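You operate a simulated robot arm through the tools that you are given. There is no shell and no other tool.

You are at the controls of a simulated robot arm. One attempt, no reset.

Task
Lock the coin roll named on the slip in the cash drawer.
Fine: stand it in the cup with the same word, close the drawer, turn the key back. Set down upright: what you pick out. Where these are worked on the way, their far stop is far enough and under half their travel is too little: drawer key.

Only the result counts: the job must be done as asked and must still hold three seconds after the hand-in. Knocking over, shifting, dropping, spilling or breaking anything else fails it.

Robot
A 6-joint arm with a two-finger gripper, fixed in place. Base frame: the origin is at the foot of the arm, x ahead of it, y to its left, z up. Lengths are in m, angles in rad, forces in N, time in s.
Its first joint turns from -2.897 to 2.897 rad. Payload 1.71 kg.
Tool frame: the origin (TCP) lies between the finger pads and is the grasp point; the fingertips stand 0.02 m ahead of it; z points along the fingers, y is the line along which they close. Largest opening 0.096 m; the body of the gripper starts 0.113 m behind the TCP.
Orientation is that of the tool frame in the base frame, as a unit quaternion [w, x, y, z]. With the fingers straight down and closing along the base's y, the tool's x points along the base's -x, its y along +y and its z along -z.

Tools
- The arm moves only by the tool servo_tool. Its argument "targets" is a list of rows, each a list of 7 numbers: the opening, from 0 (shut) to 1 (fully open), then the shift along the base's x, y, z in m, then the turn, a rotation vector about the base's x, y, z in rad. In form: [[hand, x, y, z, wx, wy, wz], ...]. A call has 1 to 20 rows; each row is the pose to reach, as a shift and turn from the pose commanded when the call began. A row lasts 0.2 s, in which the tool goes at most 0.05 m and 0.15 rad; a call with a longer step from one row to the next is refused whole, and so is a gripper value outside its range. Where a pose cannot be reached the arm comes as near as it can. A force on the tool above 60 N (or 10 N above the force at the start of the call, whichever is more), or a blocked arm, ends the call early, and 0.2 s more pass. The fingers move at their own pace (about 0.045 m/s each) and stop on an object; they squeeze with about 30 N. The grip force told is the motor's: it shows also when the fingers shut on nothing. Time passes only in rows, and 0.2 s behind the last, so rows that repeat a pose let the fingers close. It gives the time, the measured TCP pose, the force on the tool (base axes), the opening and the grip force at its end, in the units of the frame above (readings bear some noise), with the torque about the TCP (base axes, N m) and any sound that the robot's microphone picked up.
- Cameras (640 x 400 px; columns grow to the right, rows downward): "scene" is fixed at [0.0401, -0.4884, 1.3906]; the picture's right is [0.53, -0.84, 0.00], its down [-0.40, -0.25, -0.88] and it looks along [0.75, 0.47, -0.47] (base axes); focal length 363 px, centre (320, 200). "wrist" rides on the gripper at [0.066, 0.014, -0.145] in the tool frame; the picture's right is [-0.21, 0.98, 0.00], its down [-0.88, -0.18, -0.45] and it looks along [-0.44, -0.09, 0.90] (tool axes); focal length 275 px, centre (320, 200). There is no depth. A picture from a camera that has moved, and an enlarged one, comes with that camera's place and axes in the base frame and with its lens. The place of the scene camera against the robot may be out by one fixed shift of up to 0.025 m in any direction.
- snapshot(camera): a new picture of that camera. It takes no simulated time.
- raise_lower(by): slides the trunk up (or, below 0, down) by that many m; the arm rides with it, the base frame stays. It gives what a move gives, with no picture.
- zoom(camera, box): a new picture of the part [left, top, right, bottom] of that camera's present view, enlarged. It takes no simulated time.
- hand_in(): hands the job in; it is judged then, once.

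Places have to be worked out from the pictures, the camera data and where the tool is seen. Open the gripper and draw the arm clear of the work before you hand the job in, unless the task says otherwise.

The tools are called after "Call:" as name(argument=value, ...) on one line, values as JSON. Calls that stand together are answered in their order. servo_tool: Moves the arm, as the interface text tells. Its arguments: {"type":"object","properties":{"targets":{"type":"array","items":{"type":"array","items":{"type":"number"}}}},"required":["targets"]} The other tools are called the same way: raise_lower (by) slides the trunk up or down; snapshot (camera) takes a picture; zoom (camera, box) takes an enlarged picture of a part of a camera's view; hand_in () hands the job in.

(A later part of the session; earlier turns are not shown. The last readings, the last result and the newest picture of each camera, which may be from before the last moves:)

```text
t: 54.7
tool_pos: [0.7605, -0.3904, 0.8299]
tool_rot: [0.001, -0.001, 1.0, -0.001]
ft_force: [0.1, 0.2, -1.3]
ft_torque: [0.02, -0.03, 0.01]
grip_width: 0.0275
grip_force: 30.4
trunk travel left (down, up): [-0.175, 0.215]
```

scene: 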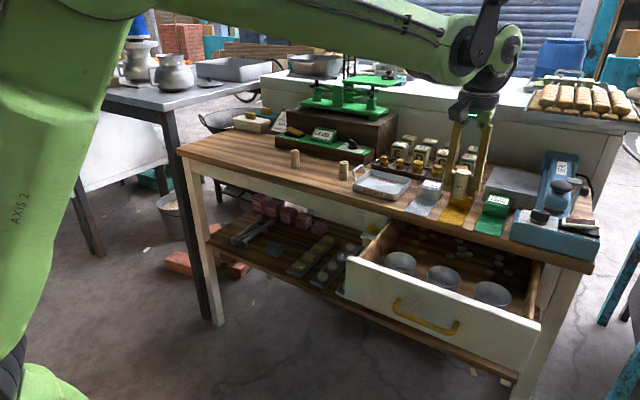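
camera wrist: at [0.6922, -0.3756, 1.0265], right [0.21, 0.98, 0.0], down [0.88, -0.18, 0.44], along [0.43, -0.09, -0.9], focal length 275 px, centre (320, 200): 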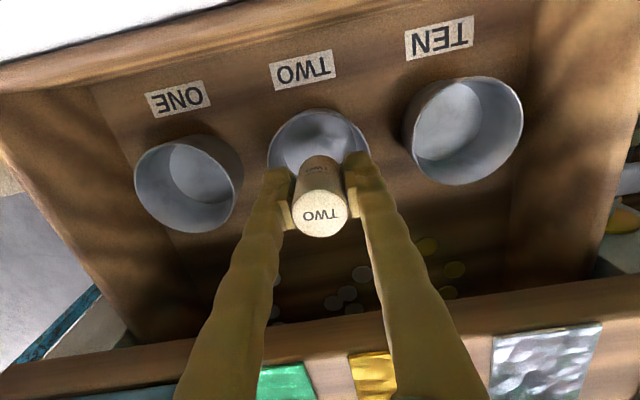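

Still free. Another few small steps down.

Call:
servo_tool(targets=[[0, 0, 0, -0.0015, 0, 0, 0], [0, 0, 0, -0.003, 0, 0, 0], [0, 0, 0, -0.0045, 0, 0, 0]])

Call:
zoom(camera="wrist", box=[220, 100, 420, 225])

Call:
zoom(camera="scene", box=[380, 210, 500, 310])

```text
t: 55.5
tool_pos: [0.7587, -0.3896, 0.8252]
tool_rot: [0.0, 0.0, 1.0, -0.001]
ft_force: [-1.2, 2.3, 5.7]
ft_torque: [-0.01, -0.01, -0.02]
grip_width: 0.0275
grip_force: 30.5
trunk travel left (down, up): [-0.175, 0.215]
```

```text
3.20 times, centred on (320, 162) of wrist
camera zoom: at [0.6927, -0.3762, 0.9677], right [0.21, 0.98, 0.0], down [0.88, -0.18, 0.44], along [0.43, -0.09, -0.9], focal length 881 px, centre (320, 320)
```

zoom: 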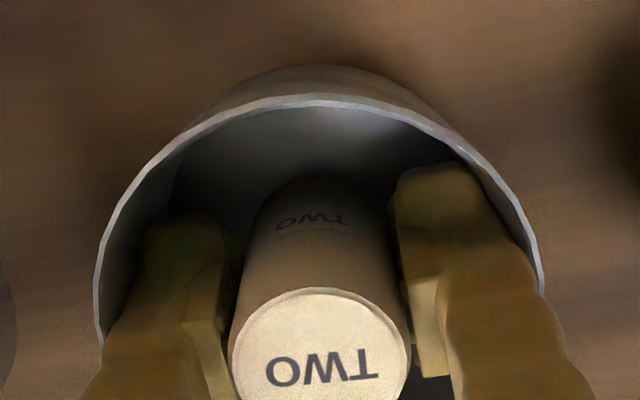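

```text
4.00 times, centred on (440, 260) of scene
camera zoom: at [0.0401, -0.4884, 1.3906], right [0.53, -0.84, 0.0], down [-0.4, -0.25, -0.88], along [0.75, 0.47, -0.47], focal length 1451 px, centre (-160, -40)
```

zoom: 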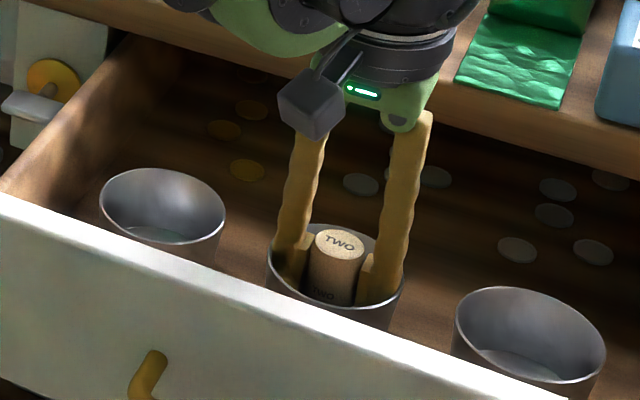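

Floor contact (+5.7 N). The roll stands on the cup bottom; I open just enough (about 4 mm each side) to release without touching the cup walls.

Call:
servo_tool(targets=[[0.37, 0, 0, 0.0003, 0, 0, 0], [0.37, 0, 0, 0.0003, 0, 0, 0], [0.37, 0, 0, 0.0003, 0, 0, 0]])

Call:
zoom(camera="wrist", box=[220, 100, 420, 225])

Call:
zoom(camera="scene", box=[380, 210, 500, 310])

```text
t: 56.3
tool_pos: [0.7577, -0.391, 0.8235]
tool_rot: [-0.001, 0.0, 1.0, -0.001]
ft_force: [-0.5, 6.3, -4.2]
ft_torque: [0.09, -0.03, 0.0]
grip_width: 0.0281
grip_force: 0.1
trunk travel left (down, up): [-0.175, 0.215]
```

```text
3.20 times, centred on (320, 162) of wrist
camera zoom: at [0.6927, -0.3763, 0.9677], right [0.21, 0.98, 0.0], down [0.88, -0.18, 0.44], along [0.43, -0.09, -0.9], focal length 881 px, centre (320, 320)
```

zoom: 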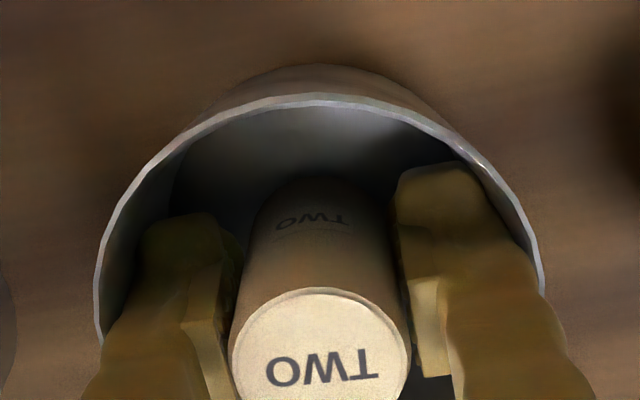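

```text
4.00 times, centred on (440, 260) of scene
camera zoom: at [0.0401, -0.4884, 1.3906], right [0.53, -0.84, 0.0], down [-0.4, -0.25, -0.88], along [0.75, 0.47, -0.47], focal length 1451 px, centre (-160, -40)
```

zoom: 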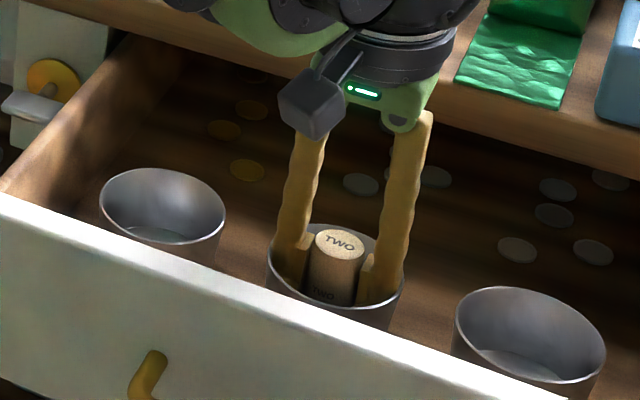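

The fingers are blocked at 28.1 mm: the -y finger's outside touches the cup wall (+6 N in y), so I must not press outward. I bring the commanded opening back to just that width and ease the tool 1.5 mm in +y, then read the force.

Call:
servo_tool(targets=[[0.293, 0, 0, 0, 0, 0, 0], [0.293, 0, 0.0008, 0, 0, 0, 0], [0.293, 0, 0.0015, 0, 0, 0, 0]])

Call:
zoom(camera="wrist", box=[220, 100, 420, 225])

```text
t: 57.1
tool_pos: [0.758, -0.3907, 0.8232]
tool_rot: [0.0, 0.0, 1.0, -0.001]
ft_force: [1.9, -9.4, -6.8]
ft_torque: [-0.18, -0.01, -0.09]
grip_width: 0.0279
grip_force: 0.0
trunk travel left (down, up): [-0.175, 0.215]
```

```text
3.20 times, centred on (320, 162) of wrist
camera zoom: at [0.6929, -0.376, 0.9678], right [0.21, 0.98, 0.0], down [0.88, -0.18, 0.44], along [0.43, -0.09, -0.9], focal length 881 px, centre (320, 320)
```

zoom: 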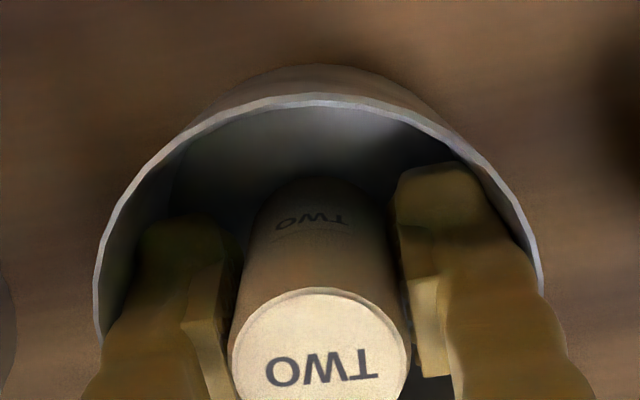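

Now it presses the other wall, so at this depth there's only a fraction of a millimetre of play; the cup widens upward and the roll is already loose. I centre (-0.9 mm in y) and raise 4 mm slowly at this width.

Call:
servo_tool(targets=[[0.293, 0, -0.0009, 0, 0, 0, 0], [0.293, 0, -0.0009, 0.001, 0, 0, 0], [0.293, 0, -0.0009, 0.0025, 0, 0, 0], [0.293, 0, -0.0009, 0.004, 0, 0, 0]])

Call:
zoom(camera="wrist", box=[220, 100, 420, 225])

Call:
zoom(camera="scene", box=[380, 210, 500, 310])

```text
t: 58.1
tool_pos: [0.758, -0.3905, 0.8289]
tool_rot: [0.0, -0.001, 1.0, -0.001]
ft_force: [1.4, -5.4, -2.0]
ft_torque: [-0.05, -0.03, -0.01]
grip_width: 0.0283
grip_force: 0.5
trunk travel left (down, up): [-0.175, 0.215]
```

```text
3.20 times, centred on (320, 162) of wrist
camera zoom: at [0.6923, -0.3762, 0.9732], right [0.21, 0.98, 0.0], down [0.88, -0.18, 0.44], along [0.43, -0.09, -0.9], focal length 881 px, centre (320, 320)
```

zoom: 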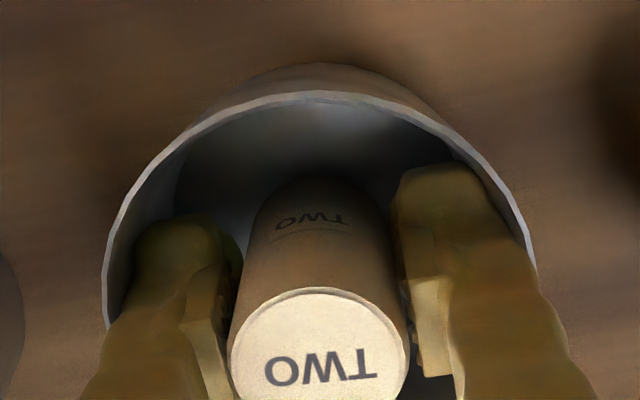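

```text
4.00 times, centred on (440, 260) of scene
camera zoom: at [0.0401, -0.4884, 1.3906], right [0.53, -0.84, 0.0], down [-0.4, -0.25, -0.88], along [0.75, 0.47, -0.47], focal length 1451 px, centre (-160, -40)
```

zoom: 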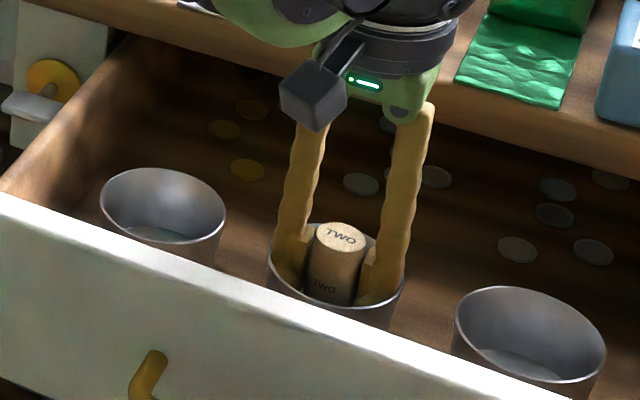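

The roll rose along with the fingers (still lightly held), so it needs a little more opening, which this height allows. I go down 1.5 mm, centre by -0.5 mm in y, and open to about 29.5 mm.

Call:
servo_tool(targets=[[0.293, 0, -0.0005, -0.0015, 0, 0, 0], [0.307, 0, -0.0005, -0.0015, 0, 0, 0], [0.307, 0, -0.0005, -0.0015, 0, 0, 0]])

Call:
zoom(camera="wrist", box=[220, 100, 420, 225])

Call:
zoom(camera="scene", box=[380, 210, 500, 310])

```text
t: 58.9
tool_pos: [0.7571, -0.3896, 0.8283]
tool_rot: [0.0, 0.0, 1.0, -0.002]
ft_force: [-0.9, -5.1, 12.6]
ft_torque: [0.04, 0.0, 0.02]
grip_width: 0.0282
grip_force: 0.0
trunk travel left (down, up): [-0.175, 0.215]
```

```text
3.20 times, centred on (320, 162) of wrist
camera zoom: at [0.6919, -0.3762, 0.9712], right [0.21, 0.98, 0.0], down [0.88, -0.18, 0.44], along [0.43, -0.09, -0.9], focal length 881 px, centre (320, 320)
```

zoom: 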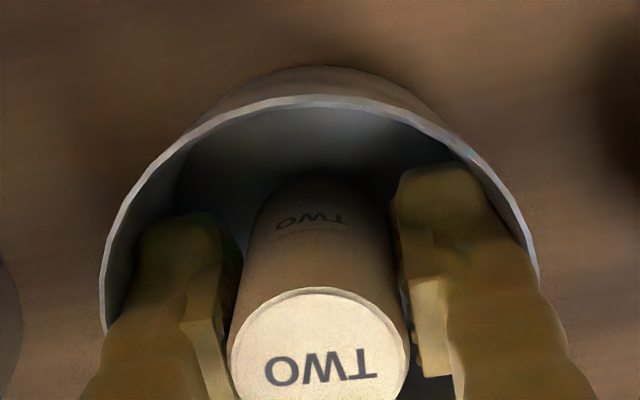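

```text
4.00 times, centred on (440, 260) of scene
camera zoom: at [0.0401, -0.4884, 1.3906], right [0.53, -0.84, 0.0], down [-0.4, -0.25, -0.88], along [0.75, 0.47, -0.47], focal length 1451 px, centre (-160, -40)
```

zoom: 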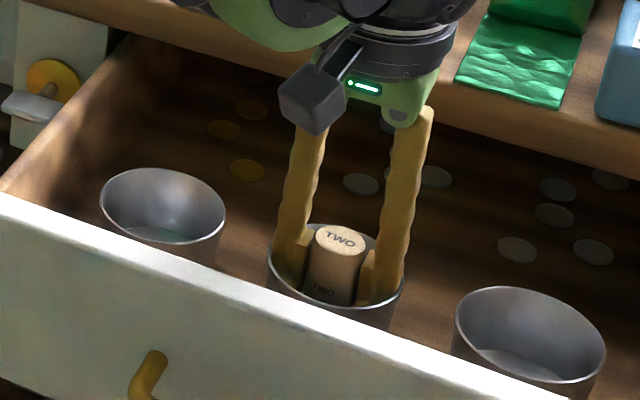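

The fingers' outsides meet the cup rim when this deep, so I need a few mm more height before they can open. I raise 4.5 mm at the present width, then open in tiny steps so the roll slides down gently between the fingers.

Call:
servo_tool(targets=[[0.293, 0, -0.0003, 0.0015, 0, 0, 0], [0.293, -0.0005, -0.0003, 0.003, 0, 0, 0], [0.293, -0.0005, -0.0003, 0.0045, 0, 0, 0], [0.293, -0.0005, -0.0003, 0.0045, 0, 0, 0], [0.298, -0.0005, -0.0003, 0.0045, 0, 0, 0], [0.302, -0.0005, -0.0003, 0.0045, 0, 0, 0]])

Call:
zoom(camera="wrist", box=[220, 100, 420, 225])

Call:
zoom(camera="scene", box=[380, 210, 500, 310])

```text
t: 60.3
tool_pos: [0.7586, -0.39, 0.8317]
tool_rot: [0.0, 0.0, 1.0, -0.001]
ft_force: [-0.1, 4.5, -1.7]
ft_torque: [0.1, 0.05, -0.02]
grip_width: 0.0287
grip_force: 0.0
trunk travel left (down, up): [-0.175, 0.215]
```

```text
3.20 times, centred on (320, 162) of wrist
camera zoom: at [0.6922, -0.3763, 0.9748], right [0.21, 0.98, 0.0], down [0.88, -0.18, 0.44], along [0.43, -0.09, -0.9], focal length 881 px, centre (320, 320)
```

zoom: 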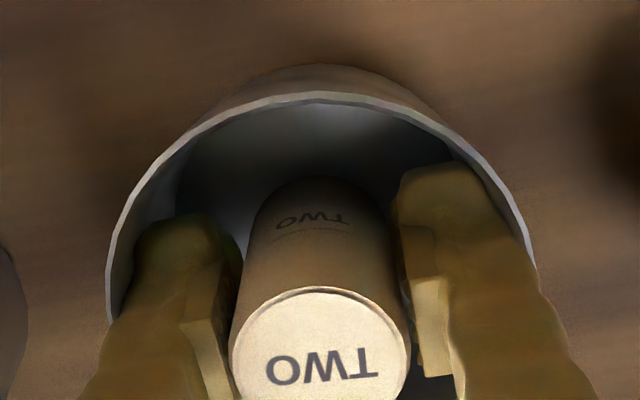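

```text
4.00 times, centred on (440, 260) of scene
camera zoom: at [0.0401, -0.4884, 1.3906], right [0.53, -0.84, 0.0], down [-0.4, -0.25, -0.88], along [0.75, 0.47, -0.47], focal length 1451 px, centre (-160, -40)
```

zoom: 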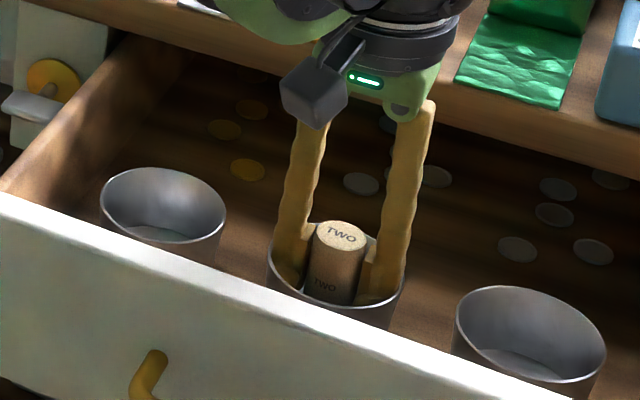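

Width reached 28.7 mm and the roll still rides in the fingers. I keep opening in tiny steps at this height.

Call:
servo_tool(targets=[[0.306, 0, 0.0003, -0.001, 0, 0, 0], [0.31, 0, 0.0003, -0.001, 0, 0, 0], [0.31, 0, 0.0003, -0.001, 0, 0, 0]])

Call:
zoom(camera="wrist", box=[220, 100, 420, 225])

Call:
zoom(camera="scene", box=[380, 210, 500, 310])

```text
t: 61.1
tool_pos: [0.7582, -0.3896, 0.8302]
tool_rot: [0.0, 0.0, 1.0, -0.001]
ft_force: [0.3, 0.5, 3.6]
ft_torque: [-0.05, -0.02, -0.01]
grip_width: 0.0288
grip_force: 0.1
trunk travel left (down, up): [-0.175, 0.215]
```

```text
3.20 times, centred on (320, 162) of wrist
camera zoom: at [0.692, -0.3762, 0.9741], right [0.21, 0.98, 0.0], down [0.88, -0.18, 0.44], along [0.43, -0.09, -0.9], focal length 881 px, centre (320, 320)
```

zoom: 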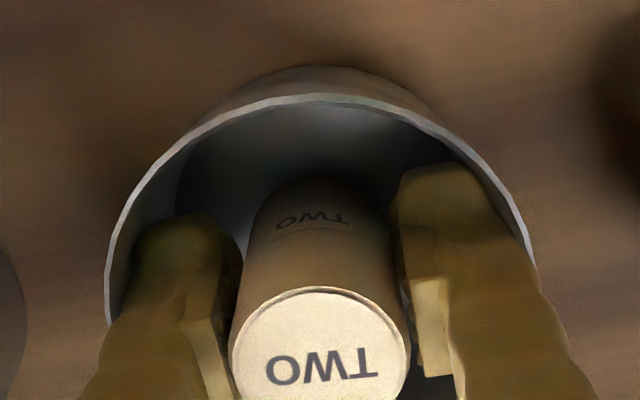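

```text
4.00 times, centred on (440, 260) of scene
camera zoom: at [0.0401, -0.4884, 1.3906], right [0.53, -0.84, 0.0], down [-0.4, -0.25, -0.88], along [0.75, 0.47, -0.47], focal length 1451 px, centre (-160, -40)
```

zoom: 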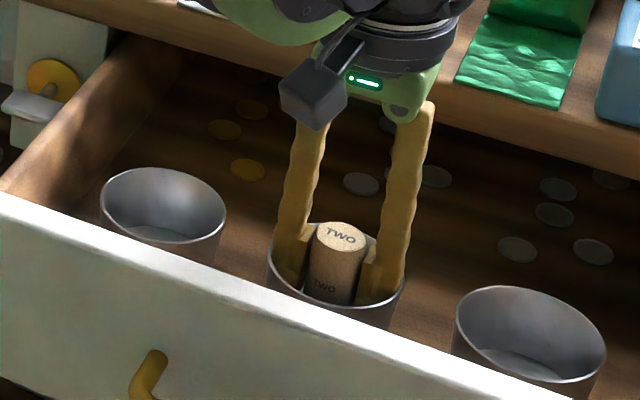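

Rim-limited again at 28.8 mm; each mm of height gives about 0.15 mm. I rise another 3.5 mm, then open slowly step by step so the roll slips down onto the cup floor.

Call:
servo_tool(targets=[[0.298, 0, 0, 0.0015, 0, 0, 0], [0.298, 0, 0, 0.0035, 0, 0, 0], [0.3, 0, 0, 0.0035, 0, 0, 0], [0.302, 0, 0, 0.0035, 0, 0, 0], [0.304, 0, 0, 0.0035, 0, 0, 0], [0.306, 0, 0, 0.0035, 0, 0, 0], [0.308, 0, 0, 0.0035, 0, 0, 0]])

Call:
zoom(camera="wrist", box=[220, 100, 420, 225])

Call:
zoom(camera="scene", box=[380, 210, 500, 310])

```text
t: 62.7
tool_pos: [0.7593, -0.3894, 0.8344]
tool_rot: [0.0, 0.001, 1.0, 0.0]
ft_force: [1.8, 3.6, -1.5]
ft_torque: [0.06, -0.03, 0.02]
grip_width: 0.0285
grip_force: 0.0
trunk travel left (down, up): [-0.175, 0.215]
```

```text
3.20 times, centred on (320, 162) of wrist
camera zoom: at [0.6928, -0.3765, 0.978], right [0.21, 0.98, 0.0], down [0.88, -0.18, 0.44], along [0.43, -0.09, -0.9], focal length 881 px, centre (320, 320)
```

zoom: 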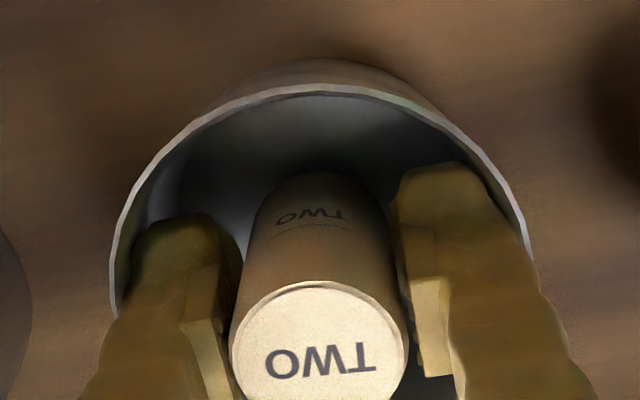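

```text
4.00 times, centred on (440, 260) of scene
camera zoom: at [0.0401, -0.4884, 1.3906], right [0.53, -0.84, 0.0], down [-0.4, -0.25, -0.88], along [0.75, 0.47, -0.47], focal length 1451 px, centre (-160, -40)
```

zoom: 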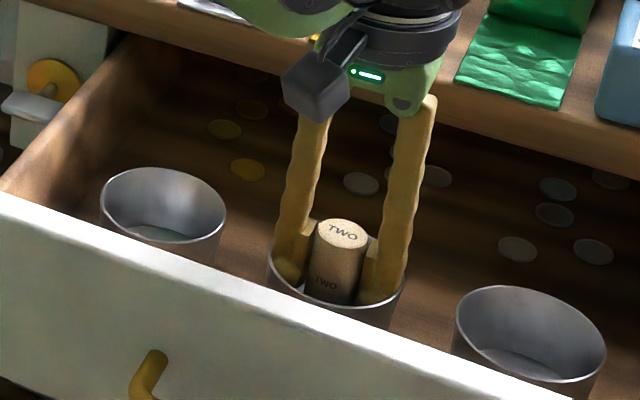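

The roll has started to slip down relative to the pads (about 2 mm). I keep opening in small steps at this height.

Call:
servo_tool(targets=[[0.311, 0, 0, 0, 0, 0, 0], [0.314, 0, 0, 0, 0, 0, 0], [0.317, 0, 0, 0, 0, 0, 0], [0.32, 0, 0, 0, 0, 0, 0]])

Call:
zoom(camera="wrist", box=[220, 100, 420, 225])

Call:
zoom(camera="scene", box=[380, 210, 500, 310])

```text
t: 63.7
tool_pos: [0.758, -0.39, 0.8346]
tool_rot: [0.001, 0.0, 1.0, -0.001]
ft_force: [0.9, 4.9, -0.4]
ft_torque: [0.08, 0.0, 0.03]
grip_width: 0.0289
grip_force: 0.1
trunk travel left (down, up): [-0.175, 0.215]
```

```text
3.20 times, centred on (320, 162) of wrist
camera zoom: at [0.6927, -0.3765, 0.978], right [0.21, 0.98, 0.0], down [0.88, -0.18, 0.44], along [0.43, -0.09, -0.9], focal length 881 px, centre (320, 320)
```

zoom: 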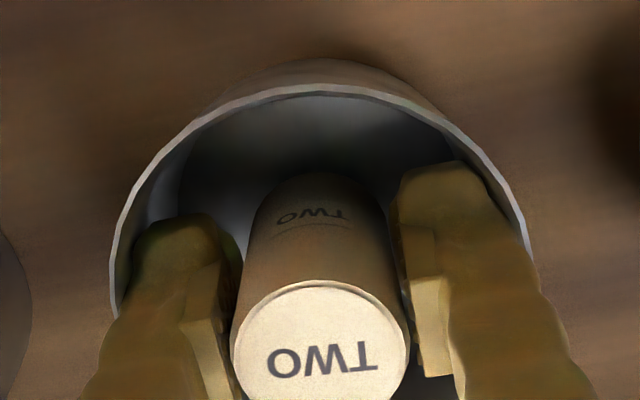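

```text
4.00 times, centred on (440, 260) of scene
camera zoom: at [0.0401, -0.4884, 1.3906], right [0.53, -0.84, 0.0], down [-0.4, -0.25, -0.88], along [0.75, 0.47, -0.47], focal length 1451 px, centre (-160, -40)
```

zoom: 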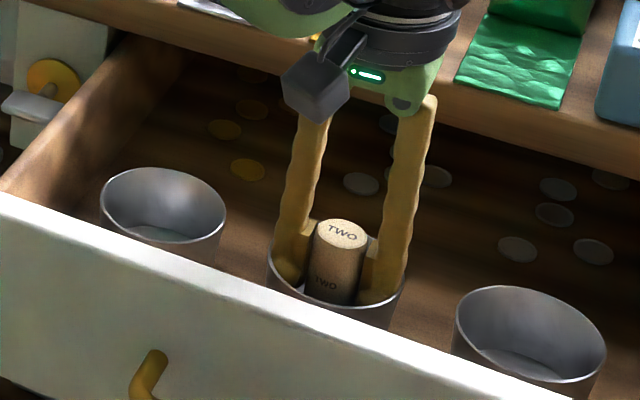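

It's blocked only on the -y side (+5 N), so I'm about half a millimetre off centre. I shift +0.6 mm in y with the same opening command.

Call:
servo_tool(targets=[[0.312, 0, 0.0003, 0, 0, 0, 0], [0.314, 0, 0.0006, 0, 0, 0, 0], [0.316, 0, 0.0006, 0, 0, 0, 0]])

Call:
zoom(camera="wrist", box=[220, 100, 420, 225])

```text
t: 64.5
tool_pos: [0.757, -0.3889, 0.8354]
tool_rot: [-0.001, 0.0, 1.0, -0.001]
ft_force: [-1.0, -4.9, -2.3]
ft_torque: [-0.1, 0.0, 0.0]
grip_width: 0.0289
grip_force: 0.0
trunk travel left (down, up): [-0.175, 0.215]
```

```text
3.20 times, centred on (320, 162) of wrist
camera zoom: at [0.6917, -0.3758, 0.9781], right [0.21, 0.98, 0.0], down [0.88, -0.18, 0.44], along [0.43, -0.09, -0.9], focal length 881 px, centre (320, 320)
```

zoom: 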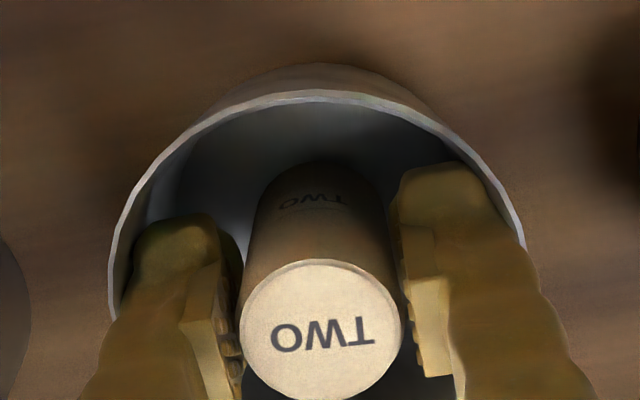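

The roll has settled down onto the cup floor, upright, with a visible gap to the pads. I centre slightly and rise slowly, opening a little as the rim allows.

Call:
servo_tool(targets=[[0.301, 0, -0.0003, 0, 0, 0, 0], [0.301, 0, -0.0003, 0.001, 0, 0, 0], [0.301, 0, -0.0003, 0.0025, 0, 0, 0], [0.302, 0, -0.0003, 0.004, 0, 0, 0], [0.304, 0, -0.0003, 0.006, 0, 0, 0]])

Call:
zoom(camera="wrist", box=[220, 100, 420, 225])

Call:
zoom(camera="scene", box=[380, 210, 500, 310])

```text
t: 65.7
tool_pos: [0.7582, -0.3894, 0.8402]
tool_rot: [0.0, 0.0, 1.0, 0.0]
ft_force: [-1.1, -0.1, 0.0]
ft_torque: [0.02, 0.0, 0.0]
grip_width: 0.0289
grip_force: 0.1
trunk travel left (down, up): [-0.175, 0.215]
```

```text
3.20 times, centred on (320, 162) of wrist
camera zoom: at [0.6922, -0.3756, 0.9842], right [0.21, 0.98, 0.0], down [0.88, -0.18, 0.44], along [0.43, -0.09, -0.9], focal length 881 px, centre (320, 320)
```

zoom: 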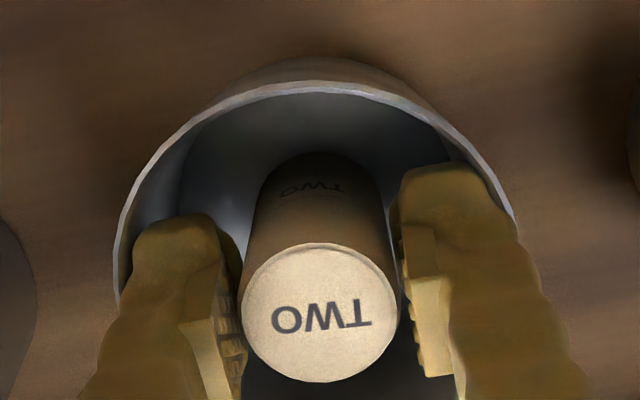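

```text
4.00 times, centred on (440, 260) of scene
camera zoom: at [0.0401, -0.4884, 1.3906], right [0.53, -0.84, 0.0], down [-0.4, -0.25, -0.88], along [0.75, 0.47, -0.47], focal length 1451 px, centre (-160, -40)
```

zoom: 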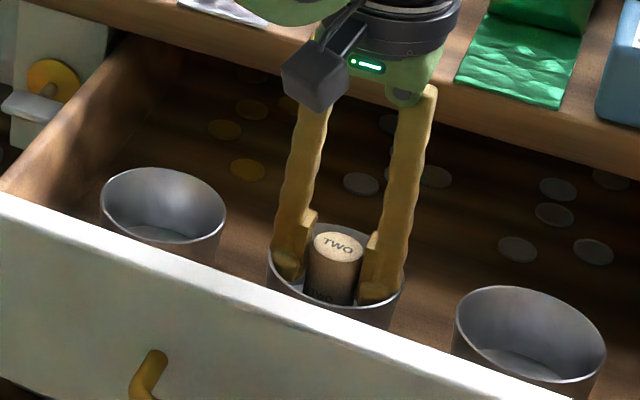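

The roll stays put on the floor, upright, with zero force. I continue rising out, opening a bit more as the tips clear the rim.

Call:
servo_tool(targets=[[0.306, 0, 0, 0.003, 0, 0, 0], [0.31, 0, 0, 0.006, 0, 0, 0], [0.315, 0, 0, 0.01, 0, 0, 0], [0.325, 0, 0, 0.015, 0, 0, 0], [0.34, 0, 0, 0.02, 0, 0, 0], [0.36, 0, 0, 0.027, 0, 0, 0], [0.4, 0, 0, 0.037, 0, 0, 0], [0.45, 0, 0, 0.055, 0, 0, 0], [0.45, 0, 0, 0.09, 0, 0, 0], [0.45, 0, 0, 0.13, 0, 0, 0], [0.45, 0, 0, 0.17, 0, 0, 0]])

Call:
snapshot(camera="wrist")

Call:
zoom(camera="scene", box=[340, 190, 540, 315])

```text
t: 68.1
tool_pos: [0.7578, -0.3905, 1.0082]
tool_rot: [0.0, 0.0, 1.0, -0.001]
ft_force: [0.1, 0.5, 0.0]
ft_torque: [0.0, 0.02, -0.02]
grip_width: 0.0431
grip_force: 0.1
trunk travel left (down, up): [-0.175, 0.215]
```

```text
taken
camera wrist: at [0.6924, -0.3765, 1.1523], right [0.21, 0.98, 0.0], down [0.88, -0.18, 0.44], along [0.43, -0.09, -0.9], focal length 275 px, centre (320, 200)
```

wrist: 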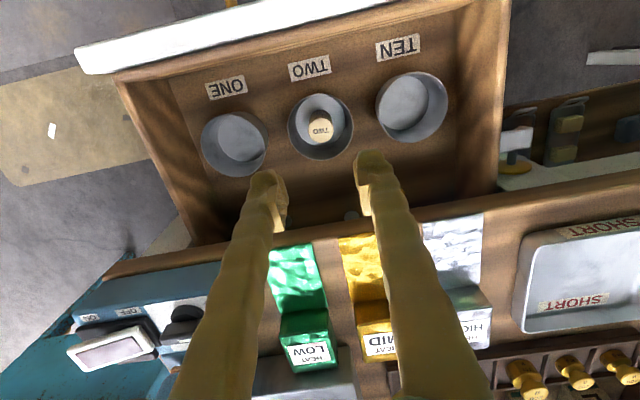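

```text
3.20 times, centred on (440, 252) of scene
camera zoom: at [0.0401, -0.4884, 1.3906], right [0.53, -0.84, 0.0], down [-0.4, -0.25, -0.88], along [0.75, 0.47, -0.47], focal length 1161 px, centre (-64, 32)
```

zoom: 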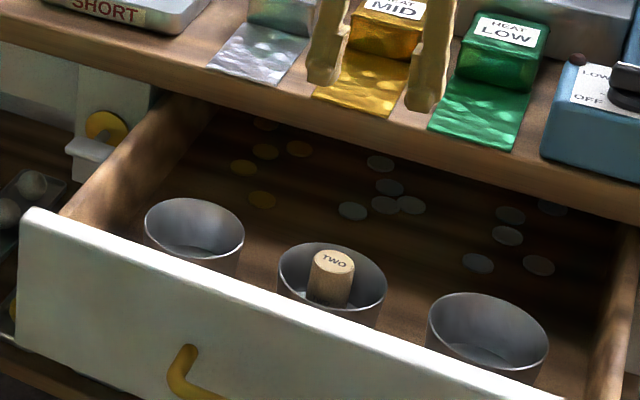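

The TWO roll stands upright in the TWO cup. Next: back up and away, then reverse the earlier blended turn so the tool points +x again in front of the handle.

Call:
servo_tool(targets=[[0.45, -0.01, 0, 0.03, 0, 0, 0], [0.45, -0.03, 0.0005, 0.065, 0, 0, 0], [0.45, -0.055, 0.001, 0.09, 0, 0, 0], [0.42, -0.08, 0.0015, 0.099, 0, 0, 0], [0.4, -0.092, 0.0015, 0.099, 0.0806, -0.0806, -0.0806], [0.4, -0.107, 0.0015, 0.099, 0.1612, -0.1612, -0.1612], [0.4, -0.122, 0.0015, 0.099, 0.2418, -0.2418, -0.2418], [0.4, -0.137, 0.0015, 0.099, 0.3224, -0.3224, -0.3224], [0.4, -0.147, 0.0015, 0.099, 0.403, -0.403, -0.403], [0.4, -0.157, 0.0015, 0.099, 0.4836, -0.4836, -0.4836], [0.4, -0.167, 0.0015, 0.099, 0.5644, -0.5644, -0.5644]])

Call:
snapshot(camera="scene")

```text
t: 70.5
tool_pos: [0.5921, -0.3895, 1.1084]
tool_rot: [0.271, 0.271, 0.883, 0.27]
ft_force: [0.5, 0.2, 0.1]
ft_torque: [0.0, 0.0, 0.0]
grip_width: 0.0386
grip_force: 0.1
trunk travel left (down, up): [-0.175, 0.215]
```

```text
taken
```

scene: 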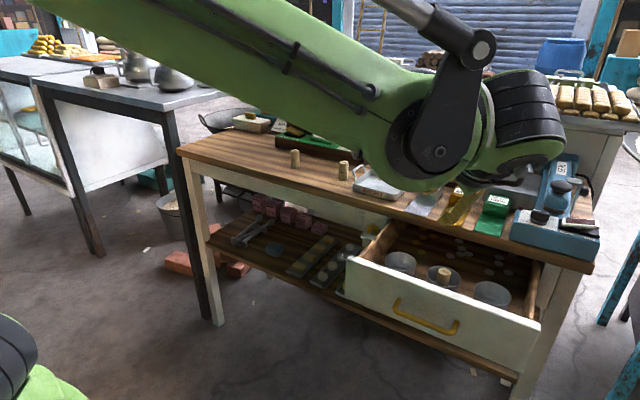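

Same intermediate pose as on the way up. I retrace the rest of that path to the level pose.

Call:
servo_tool(targets=[[0.4, -0.01, 0, 0, 0.0806, -0.0806, -0.0806], [0.4, -0.02, 0, -0.01, 0.1612, -0.1612, -0.1612], [0.4, -0.03, 0, -0.03, 0.2418, -0.2418, -0.2418], [0.4, -0.03, 0, -0.05, 0.3224, -0.3224, -0.3224], [0.4, -0.03, 0, -0.07, 0.403, -0.403, -0.403], [0.4, -0.03, 0, -0.09, 0.4836, -0.4836, -0.4836], [0.4, -0.03, 0, -0.11, 0.5642, -0.5642, -0.5642], [0.4, -0.03, 0, -0.13, 0.6448, -0.6448, -0.6448], [0.4, -0.03, 0, -0.13, 0.6448, -0.6448, -0.6448]])

Call:
snapshot(camera="wrist")

```text
t: 72.5
tool_pos: [0.5609, -0.3886, 0.9777]
tool_rot: [0.499, 0.501, 0.5, 0.499]
ft_force: [-0.4, -0.2, 0.2]
ft_torque: [0.02, -0.03, 0.02]
grip_width: 0.0383
grip_force: 0.0
trunk travel left (down, up): [-0.175, 0.215]
```

```text
taken
camera wrist: at [0.4163, -0.3228, 0.991], right [0.0, -0.21, 0.98], down [-0.45, -0.88, -0.18], along [0.89, -0.44, -0.09], focal length 275 px, centre (320, 200)
```

wrist: 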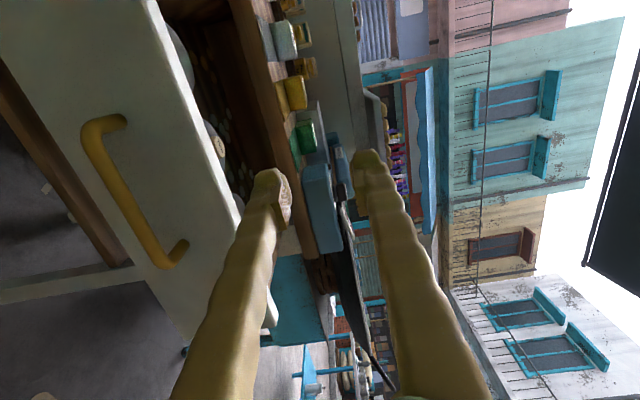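

Level again at (0.561, -0.389, 0.978). I lower the trunk 0.146 m to bring the fingers to bar height, tips staying ~2 cm in front of the bar.

Call:
raise_lower(by=-0.146)

Call:
snapshot(camera="wrist")

Call:
snapshot(camera="scene")

```text
t: 74.3
tool_pos: [0.5615, -0.3875, 0.8329]
tool_rot: [0.5, 0.501, 0.501, 0.499]
ft_force: [-0.5, -0.5, 0.3]
ft_torque: [-0.01, 0.0, 0.04]
grip_width: 0.0383
grip_force: 0.1
trunk travel left (down, up): [-0.029, 0.361]
```

```text
taken
camera wrist: at [0.416, -0.3228, 0.8454], right [0.0, -0.21, 0.98], down [-0.45, -0.88, -0.18], along [0.9, -0.44, -0.09], focal length 275 px, centre (320, 200)
```

wrist: 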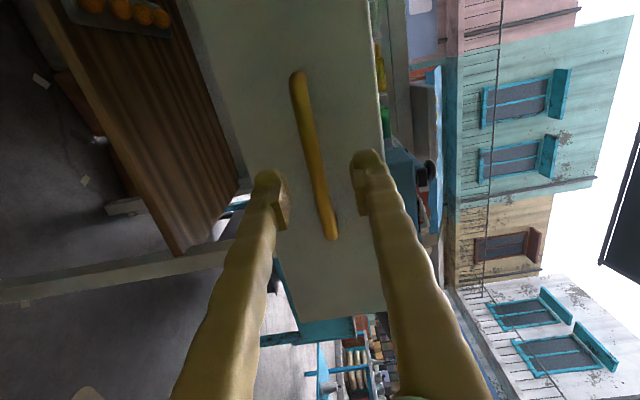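

```text
taken
```

scene: 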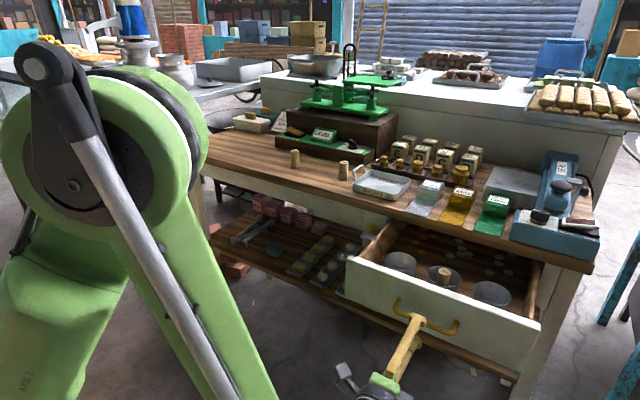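

The bar is about 3.5 mm below the tool axis. I correct, advance 0.043 m to straddle it as before, and close.

Call:
servo_tool(targets=[[0.4, 0.01, 0.001, -0.0033, 0, 0, 0], [0.4, 0.025, 0.002, -0.0033, 0, 0, 0], [0.4, 0.038, 0.002, -0.0033, 0, 0, 0], [0.4, 0.043, 0.002, -0.0033, 0, 0, 0], [0.2, 0.043, 0.002, -0.0033, 0, 0, 0], [0, 0.043, 0.002, -0.0033, 0, 0, 0], [0, 0.043, 0.002, -0.0033, 0, 0, 0], [0, 0.043, 0.002, -0.0033, 0, 0, 0]])

Call:
zoom(camera="wrist", box=[220, 100, 420, 225])

Call:
zoom(camera="scene", box=[340, 220, 540, 345])

```text
t: 76.1
tool_pos: [0.6047, -0.3877, 0.8298]
tool_rot: [0.5, 0.5, 0.5, 0.5]
ft_force: [1.4, -0.2, 4.1]
ft_torque: [0.04, 0.04, 0.04]
grip_width: 0.0065
grip_force: 34.8
trunk travel left (down, up): [-0.029, 0.361]
```

```text
3.20 times, centred on (320, 162) of wrist
camera zoom: at [0.4589, -0.322, 0.8425], right [0.0, -0.21, 0.98], down [-0.45, -0.88, -0.18], along [0.9, -0.44, -0.09], focal length 881 px, centre (320, 320)
```

zoom: 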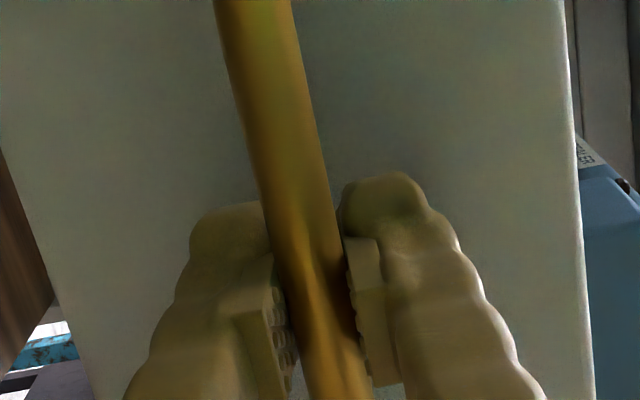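

```text
3.20 times, centred on (440, 282) of scene
camera zoom: at [0.0401, -0.4884, 1.3906], right [0.53, -0.84, 0.0], down [-0.4, -0.25, -0.88], along [0.75, 0.47, -0.47], focal length 1161 px, centre (-64, -64)
```

zoom: 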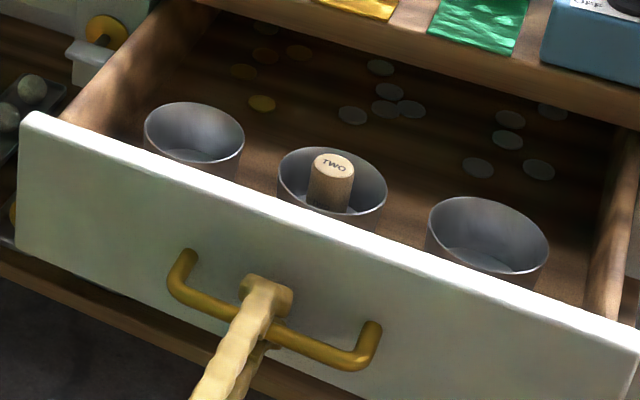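

Bar gripped. I push the drawer in smoothly and slowly (max ~3.5 cm/s) so the roll isn't disturbed, first 0.11 m.

Call:
servo_tool(targets=[[0, 0.002, 0, 0, 0, 0, 0], [0, 0.005, 0, 0, 0, 0, 0], [0, 0.009, 0, 0, 0, 0, 0], [0, 0.014, 0, 0, 0, 0, 0], [0, 0.02, 0, 0, 0, 0, 0], [0, 0.027, 0, 0, 0, 0, 0], [0, 0.034, 0, 0, 0, 0, 0], [0, 0.041, 0, 0, 0, 0, 0], [0, 0.048, 0, 0, 0, 0, 0], [0, 0.055, 0, 0, 0, 0, 0], [0, 0.062, 0, 0, 0, 0, 0], [0, 0.069, 0, 0, 0, 0, 0], [0, 0.076, 0, 0, 0, 0, 0], [0, 0.083, 0, 0, 0, 0, 0], [0, 0.09, 0, 0, 0, 0, 0], [0, 0.096, 0, 0, 0, 0, 0], [0, 0.101, 0, 0, 0, 0, 0], [0, 0.105, 0, 0, 0, 0, 0], [0, 0.108, 0, 0, 0, 0, 0], [0, 0.11, 0, 0, 0, 0, 0]])

Call:
zoom(camera="scene", box=[340, 200, 560, 337])

```text
t: 80.3
tool_pos: [0.7131, -0.3873, 0.8316]
tool_rot: [0.501, 0.501, 0.499, 0.499]
ft_force: [-1.6, -36.8, 33.0]
ft_torque: [0.07, 0.1, 0.05]
grip_width: 0.0065
grip_force: 34.8
trunk travel left (down, up): [-0.029, 0.361]
```

```text
2.91 times, centred on (450, 268) of scene
camera zoom: at [0.0401, -0.4884, 1.3906], right [0.53, -0.84, 0.0], down [-0.4, -0.25, -0.88], along [0.75, 0.47, -0.47], focal length 1056 px, centre (-58, 1)
```

zoom: 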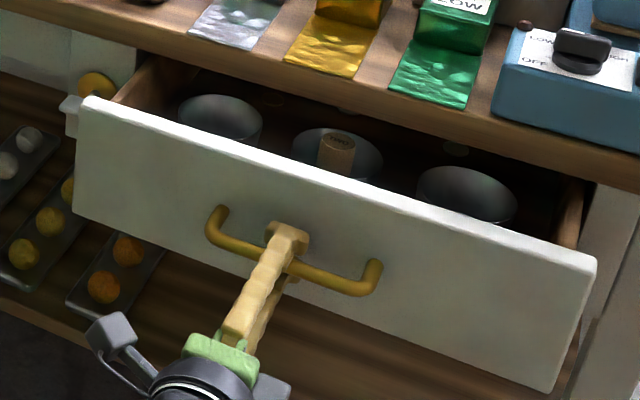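

Half closed, roll still standing. Side loads of ~35 N have built up from a small misalignment, so I relieve (-2.5 mm y, +2 mm z) and continue slowly.

Call:
servo_tool(targets=[[0, 0, -0.001, 0.001, 0, 0, 0], [0, 0, -0.0025, 0.002, 0, 0, 0], [0, 0.002, -0.0025, 0.002, 0, 0, 0], [0, 0.005, -0.0025, 0.002, 0, 0, 0], [0, 0.01, -0.0025, 0.002, 0, 0, 0], [0, 0.016, -0.0025, 0.002, 0, 0, 0], [0, 0.023, -0.0025, 0.002, 0, 0, 0], [0, 0.03, -0.0025, 0.002, 0, 0, 0], [0, 0.037, -0.0025, 0.002, 0, 0, 0], [0, 0.044, -0.0025, 0.002, 0, 0, 0], [0, 0.05, -0.0025, 0.002, 0, 0, 0], [0, 0.055, -0.0025, 0.002, 0, 0, 0], [0, 0.059, -0.0025, 0.002, 0, 0, 0], [0, 0.062, -0.0025, 0.002, 0, 0, 0]])

Call:
zoom(camera="scene", box=[340, 200, 560, 337])

```text
t: 83.3
tool_pos: [0.7782, -0.3897, 0.8296]
tool_rot: [0.5, 0.5, 0.501, 0.499]
ft_force: [-1.0, 25.4, -25.3]
ft_torque: [0.04, -0.03, -0.02]
grip_width: 0.0063
grip_force: 35.1
trunk travel left (down, up): [-0.029, 0.361]
```

```text
2.91 times, centred on (450, 268) of scene
camera zoom: at [0.0401, -0.4884, 1.3906], right [0.53, -0.84, 0.0], down [-0.4, -0.25, -0.88], along [0.75, 0.47, -0.47], focal length 1056 px, centre (-58, 1)
```

zoom: 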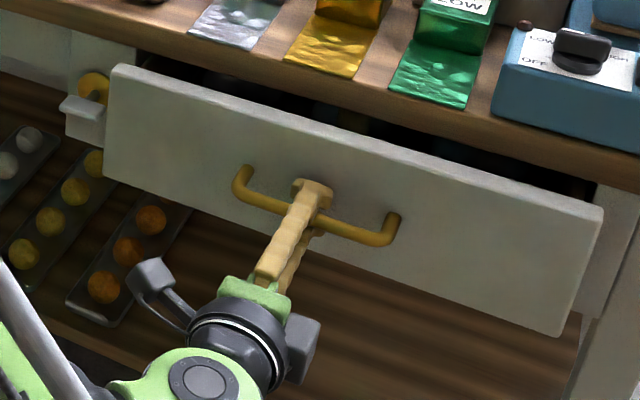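

Nearly shut; forces reversed, so I give back 1.5 mm each way and push the last 25 mm until the stop shows as a force in x.

Call:
servo_tool(targets=[[0, 0, 0.0008, -0.0008, 0, 0, 0], [0, 0.001, 0.0015, -0.0015, 0, 0, 0], [0, 0.004, 0.0015, -0.0015, 0, 0, 0], [0, 0.008, 0.0015, -0.0015, 0, 0, 0], [0, 0.012, 0.0015, -0.0015, 0, 0, 0], [0, 0.016, 0.0015, -0.0015, 0, 0, 0], [0, 0.02, 0.0015, -0.0015, 0, 0, 0], [0, 0.023, 0.0015, -0.0015, 0, 0, 0], [0, 0.025, 0.0015, -0.0015, 0, 0, 0]])

Call:
zoom(camera="scene", box=[340, 190, 560, 327])

```text
t: 85.3
tool_pos: [0.7997, -0.3886, 0.8307]
tool_rot: [0.5, 0.501, 0.501, 0.499]
ft_force: [-1.1, -10.6, 3.2]
ft_torque: [0.0, 0.05, -0.23]
grip_width: 0.0066
grip_force: 34.8
trunk travel left (down, up): [-0.029, 0.361]
```

```text
2.91 times, centred on (450, 258) of scene
camera zoom: at [0.0401, -0.4884, 1.3906], right [0.53, -0.84, 0.0], down [-0.4, -0.25, -0.88], along [0.75, 0.47, -0.47], focal length 1056 px, centre (-58, 30)
```

zoom: 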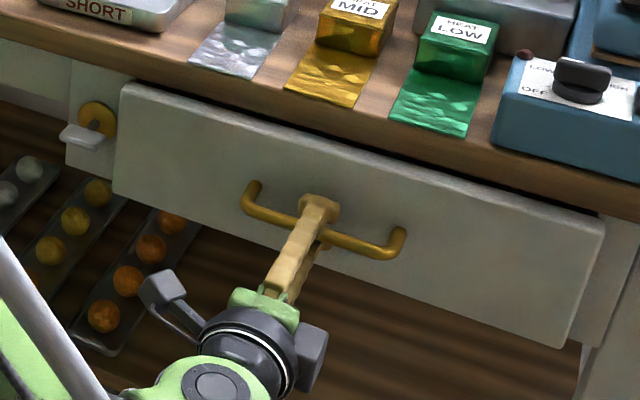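

At x 0.7997 with no x-force yet, so not against the stop. I press on in 1 mm steps.

Call:
servo_tool(targets=[[0, 0.001, -0.0004, 0, 0, 0, 0], [0, 0.002, -0.0004, 0, 0, 0, 0], [0, 0.003, -0.0004, 0, 0, 0, 0], [0, 0.004, -0.0004, 0, 0, 0, 0]])

```text
t: 86.3
tool_pos: [0.8032, -0.3877, 0.8294]
tool_rot: [0.5, 0.501, 0.501, 0.499]
ft_force: [-37.5, -3.4, -8.7]
ft_torque: [0.05, -0.03, 0.05]
grip_width: 0.0063
grip_force: 34.2
trunk travel left (down, up): [-0.029, 0.361]
```

-37.5 N in x: the drawer is against its closed stop. I ease off slightly, open, and back straight off the bar.

Call:
servo_tool(targets=[[0, -0.0015, 0, 0, 0, 0, 0], [0.2, -0.0015, 0, 0, 0, 0, 0], [0.4, -0.0015, 0, 0, 0, 0, 0], [0.4, -0.0015, 0, 0, 0, 0, 0], [0.4, -0.0015, 0, 0, 0, 0, 0], [0.4, -0.02, 0, 0, 0, 0, 0], [0.4, -0.05, 0, 0, 0, 0, 0], [0.4, -0.075, 0, 0, 0, 0, 0]])

Call:
snapshot(camera="wrist")

Call:
zoom(camera="scene", box=[340, 190, 560, 327])

```text
t: 88.1
tool_pos: [0.728, -0.3865, 0.8292]
tool_rot: [0.499, 0.501, 0.5, 0.5]
ft_force: [-0.1, 0.0, -0.2]
ft_torque: [0.02, 0.0, 0.03]
grip_width: 0.0386
grip_force: 0.0
trunk travel left (down, up): [-0.029, 0.361]
```

```text
taken
camera wrist: at [0.5829, -0.3215, 0.8415], right [0.0, -0.21, 0.98], down [-0.44, -0.88, -0.18], along [0.9, -0.43, -0.09], focal length 275 px, centre (320, 200)
```

wrist: 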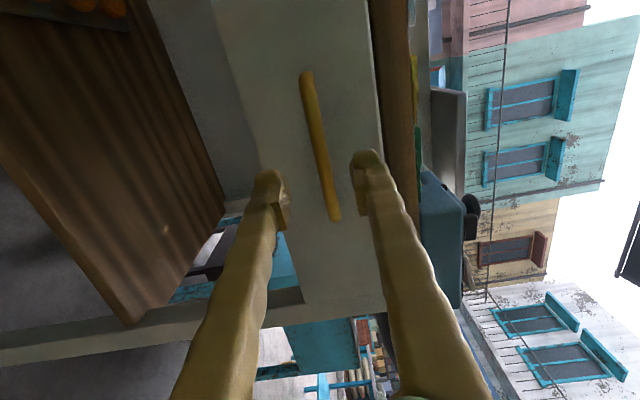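

```text
2.91 times, centred on (450, 258) of scene
camera zoom: at [0.0401, -0.4884, 1.3906], right [0.53, -0.84, 0.0], down [-0.4, -0.25, -0.88], along [0.75, 0.47, -0.47], focal length 1056 px, centre (-58, 30)
```

zoom: 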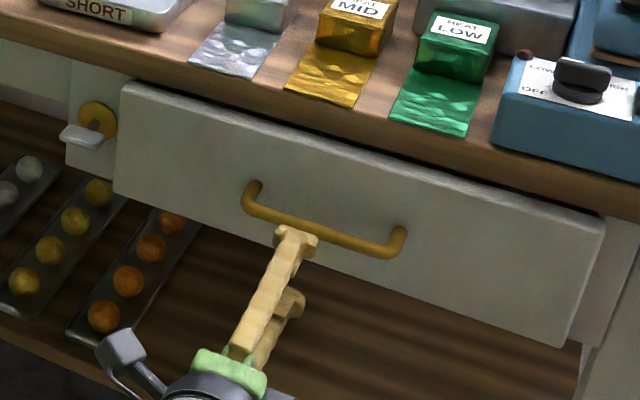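

The drawer stays shut. I slide over to the key axis (y -0.1675, z 0.830), staying in front, and look.

Call:
servo_tool(targets=[[0.4, 0, 0.04, 0.0002, 0, 0, 0], [0.4, 0, 0.08, 0.0004, 0, 0, 0], [0.4, 0, 0.12, 0.0006, 0, 0, 0], [0.4, 0, 0.16, 0.0008, 0, 0, 0], [0.35, 0, 0.2, 0.0008, 0, 0, 0], [0.35, 0.01, 0.219, 0.0008, 0, 0, 0], [0.35, 0.03, 0.219, 0.0008, 0, 0, 0], [0.35, 0.03, 0.219, 0.0008, 0, 0, 0]])

Call:
snapshot(camera="wrist")

Call:
zoom(camera="wrist", box=[240, 90, 400, 190])

Call:
zoom(camera="scene", box=[320, 195, 440, 270])

```text
t: 89.9
tool_pos: [0.7612, -0.1688, 0.8302]
tool_rot: [0.5, 0.501, 0.499, 0.5]
ft_force: [0.1, -0.4, 0.3]
ft_torque: [-0.01, 0.04, 0.02]
grip_width: 0.0337
grip_force: 0.0
trunk travel left (down, up): [-0.029, 0.361]
```

```text
taken
camera wrist: at [0.615, -0.1032, 0.8428], right [0.0, -0.21, 0.98], down [-0.45, -0.88, -0.18], along [0.9, -0.44, -0.09], focal length 275 px, centre (320, 200)
```

wrist: 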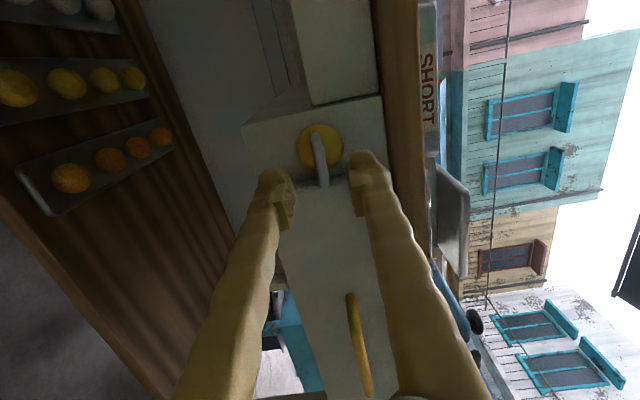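

```text
4.00 times, centred on (320, 140) of wrist
camera zoom: at [0.615, -0.1032, 0.8428], right [0.0, -0.21, 0.98], down [-0.45, -0.88, -0.18], along [0.9, -0.44, -0.09], focal length 1101 px, centre (320, 440)
```

zoom: 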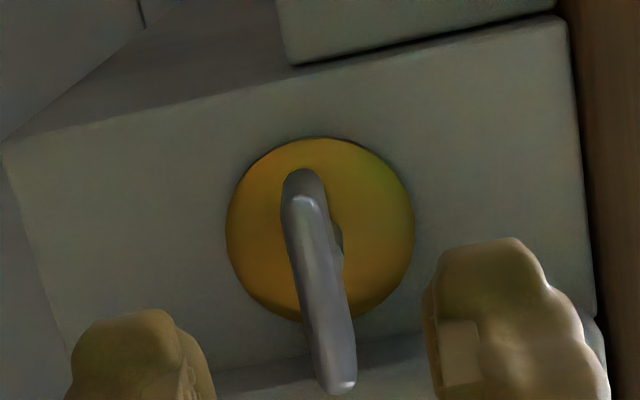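

```text
5.33 times, centred on (380, 232) of scene
camera zoom: at [0.0401, -0.4884, 1.3906], right [0.53, -0.84, 0.0], down [-0.4, -0.25, -0.88], along [0.75, 0.47, -0.47], focal length 1935 px, centre (0, 27)
```

zoom: 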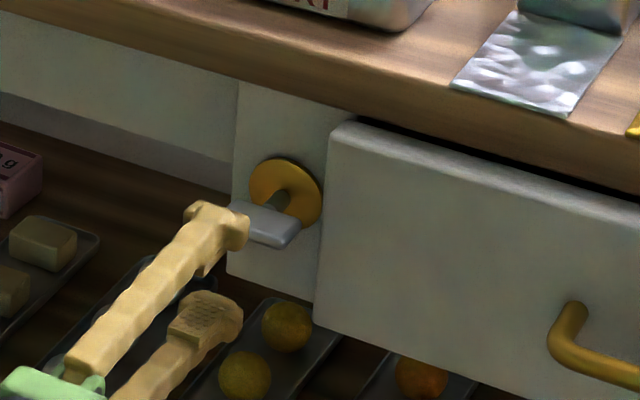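

Disc and bow are on the tool axis. I advance to x≈0.8135 with the fingers above and below the bow and close.

Call:
servo_tool(targets=[[0.3, 0.02, 0, 0, 0, 0, 0], [0.3, 0.04, 0, 0, 0, 0, 0], [0.3, 0.0525, 0, 0, 0, 0, 0], [0.3, 0.0525, 0, 0, 0, 0, 0], [0, 0.0525, 0, 0, 0, 0, 0], [0, 0.0525, 0, 0, 0, 0, 0], [0, 0.0525, 0, 0, 0, 0, 0]])

Call:
zoom(camera="wrist", box=[240, 120, 400, 220])

```text
t: 91.5
tool_pos: [0.8133, -0.1698, 0.8312]
tool_rot: [0.499, 0.501, 0.5, 0.499]
ft_force: [-2.8, 0.4, -9.4]
ft_torque: [0.02, 0.14, -0.03]
grip_width: 0.0075
grip_force: 35.1
trunk travel left (down, up): [-0.029, 0.361]
```

```text
4.00 times, centred on (320, 170) of wrist
camera zoom: at [0.668, -0.104, 0.8427], right [0.0, -0.21, 0.98], down [-0.45, -0.88, -0.18], along [0.9, -0.44, -0.09], focal length 1101 px, centre (320, 320)
```

zoom: 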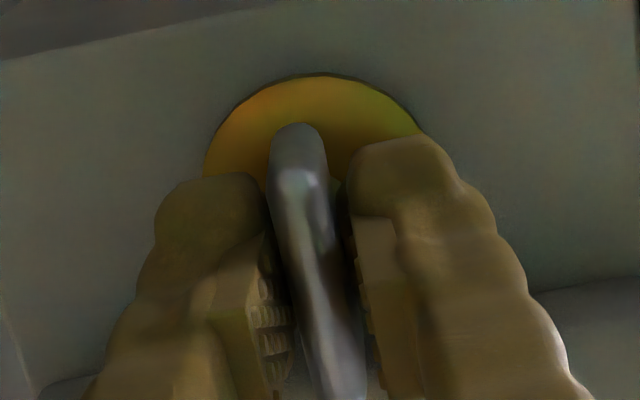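

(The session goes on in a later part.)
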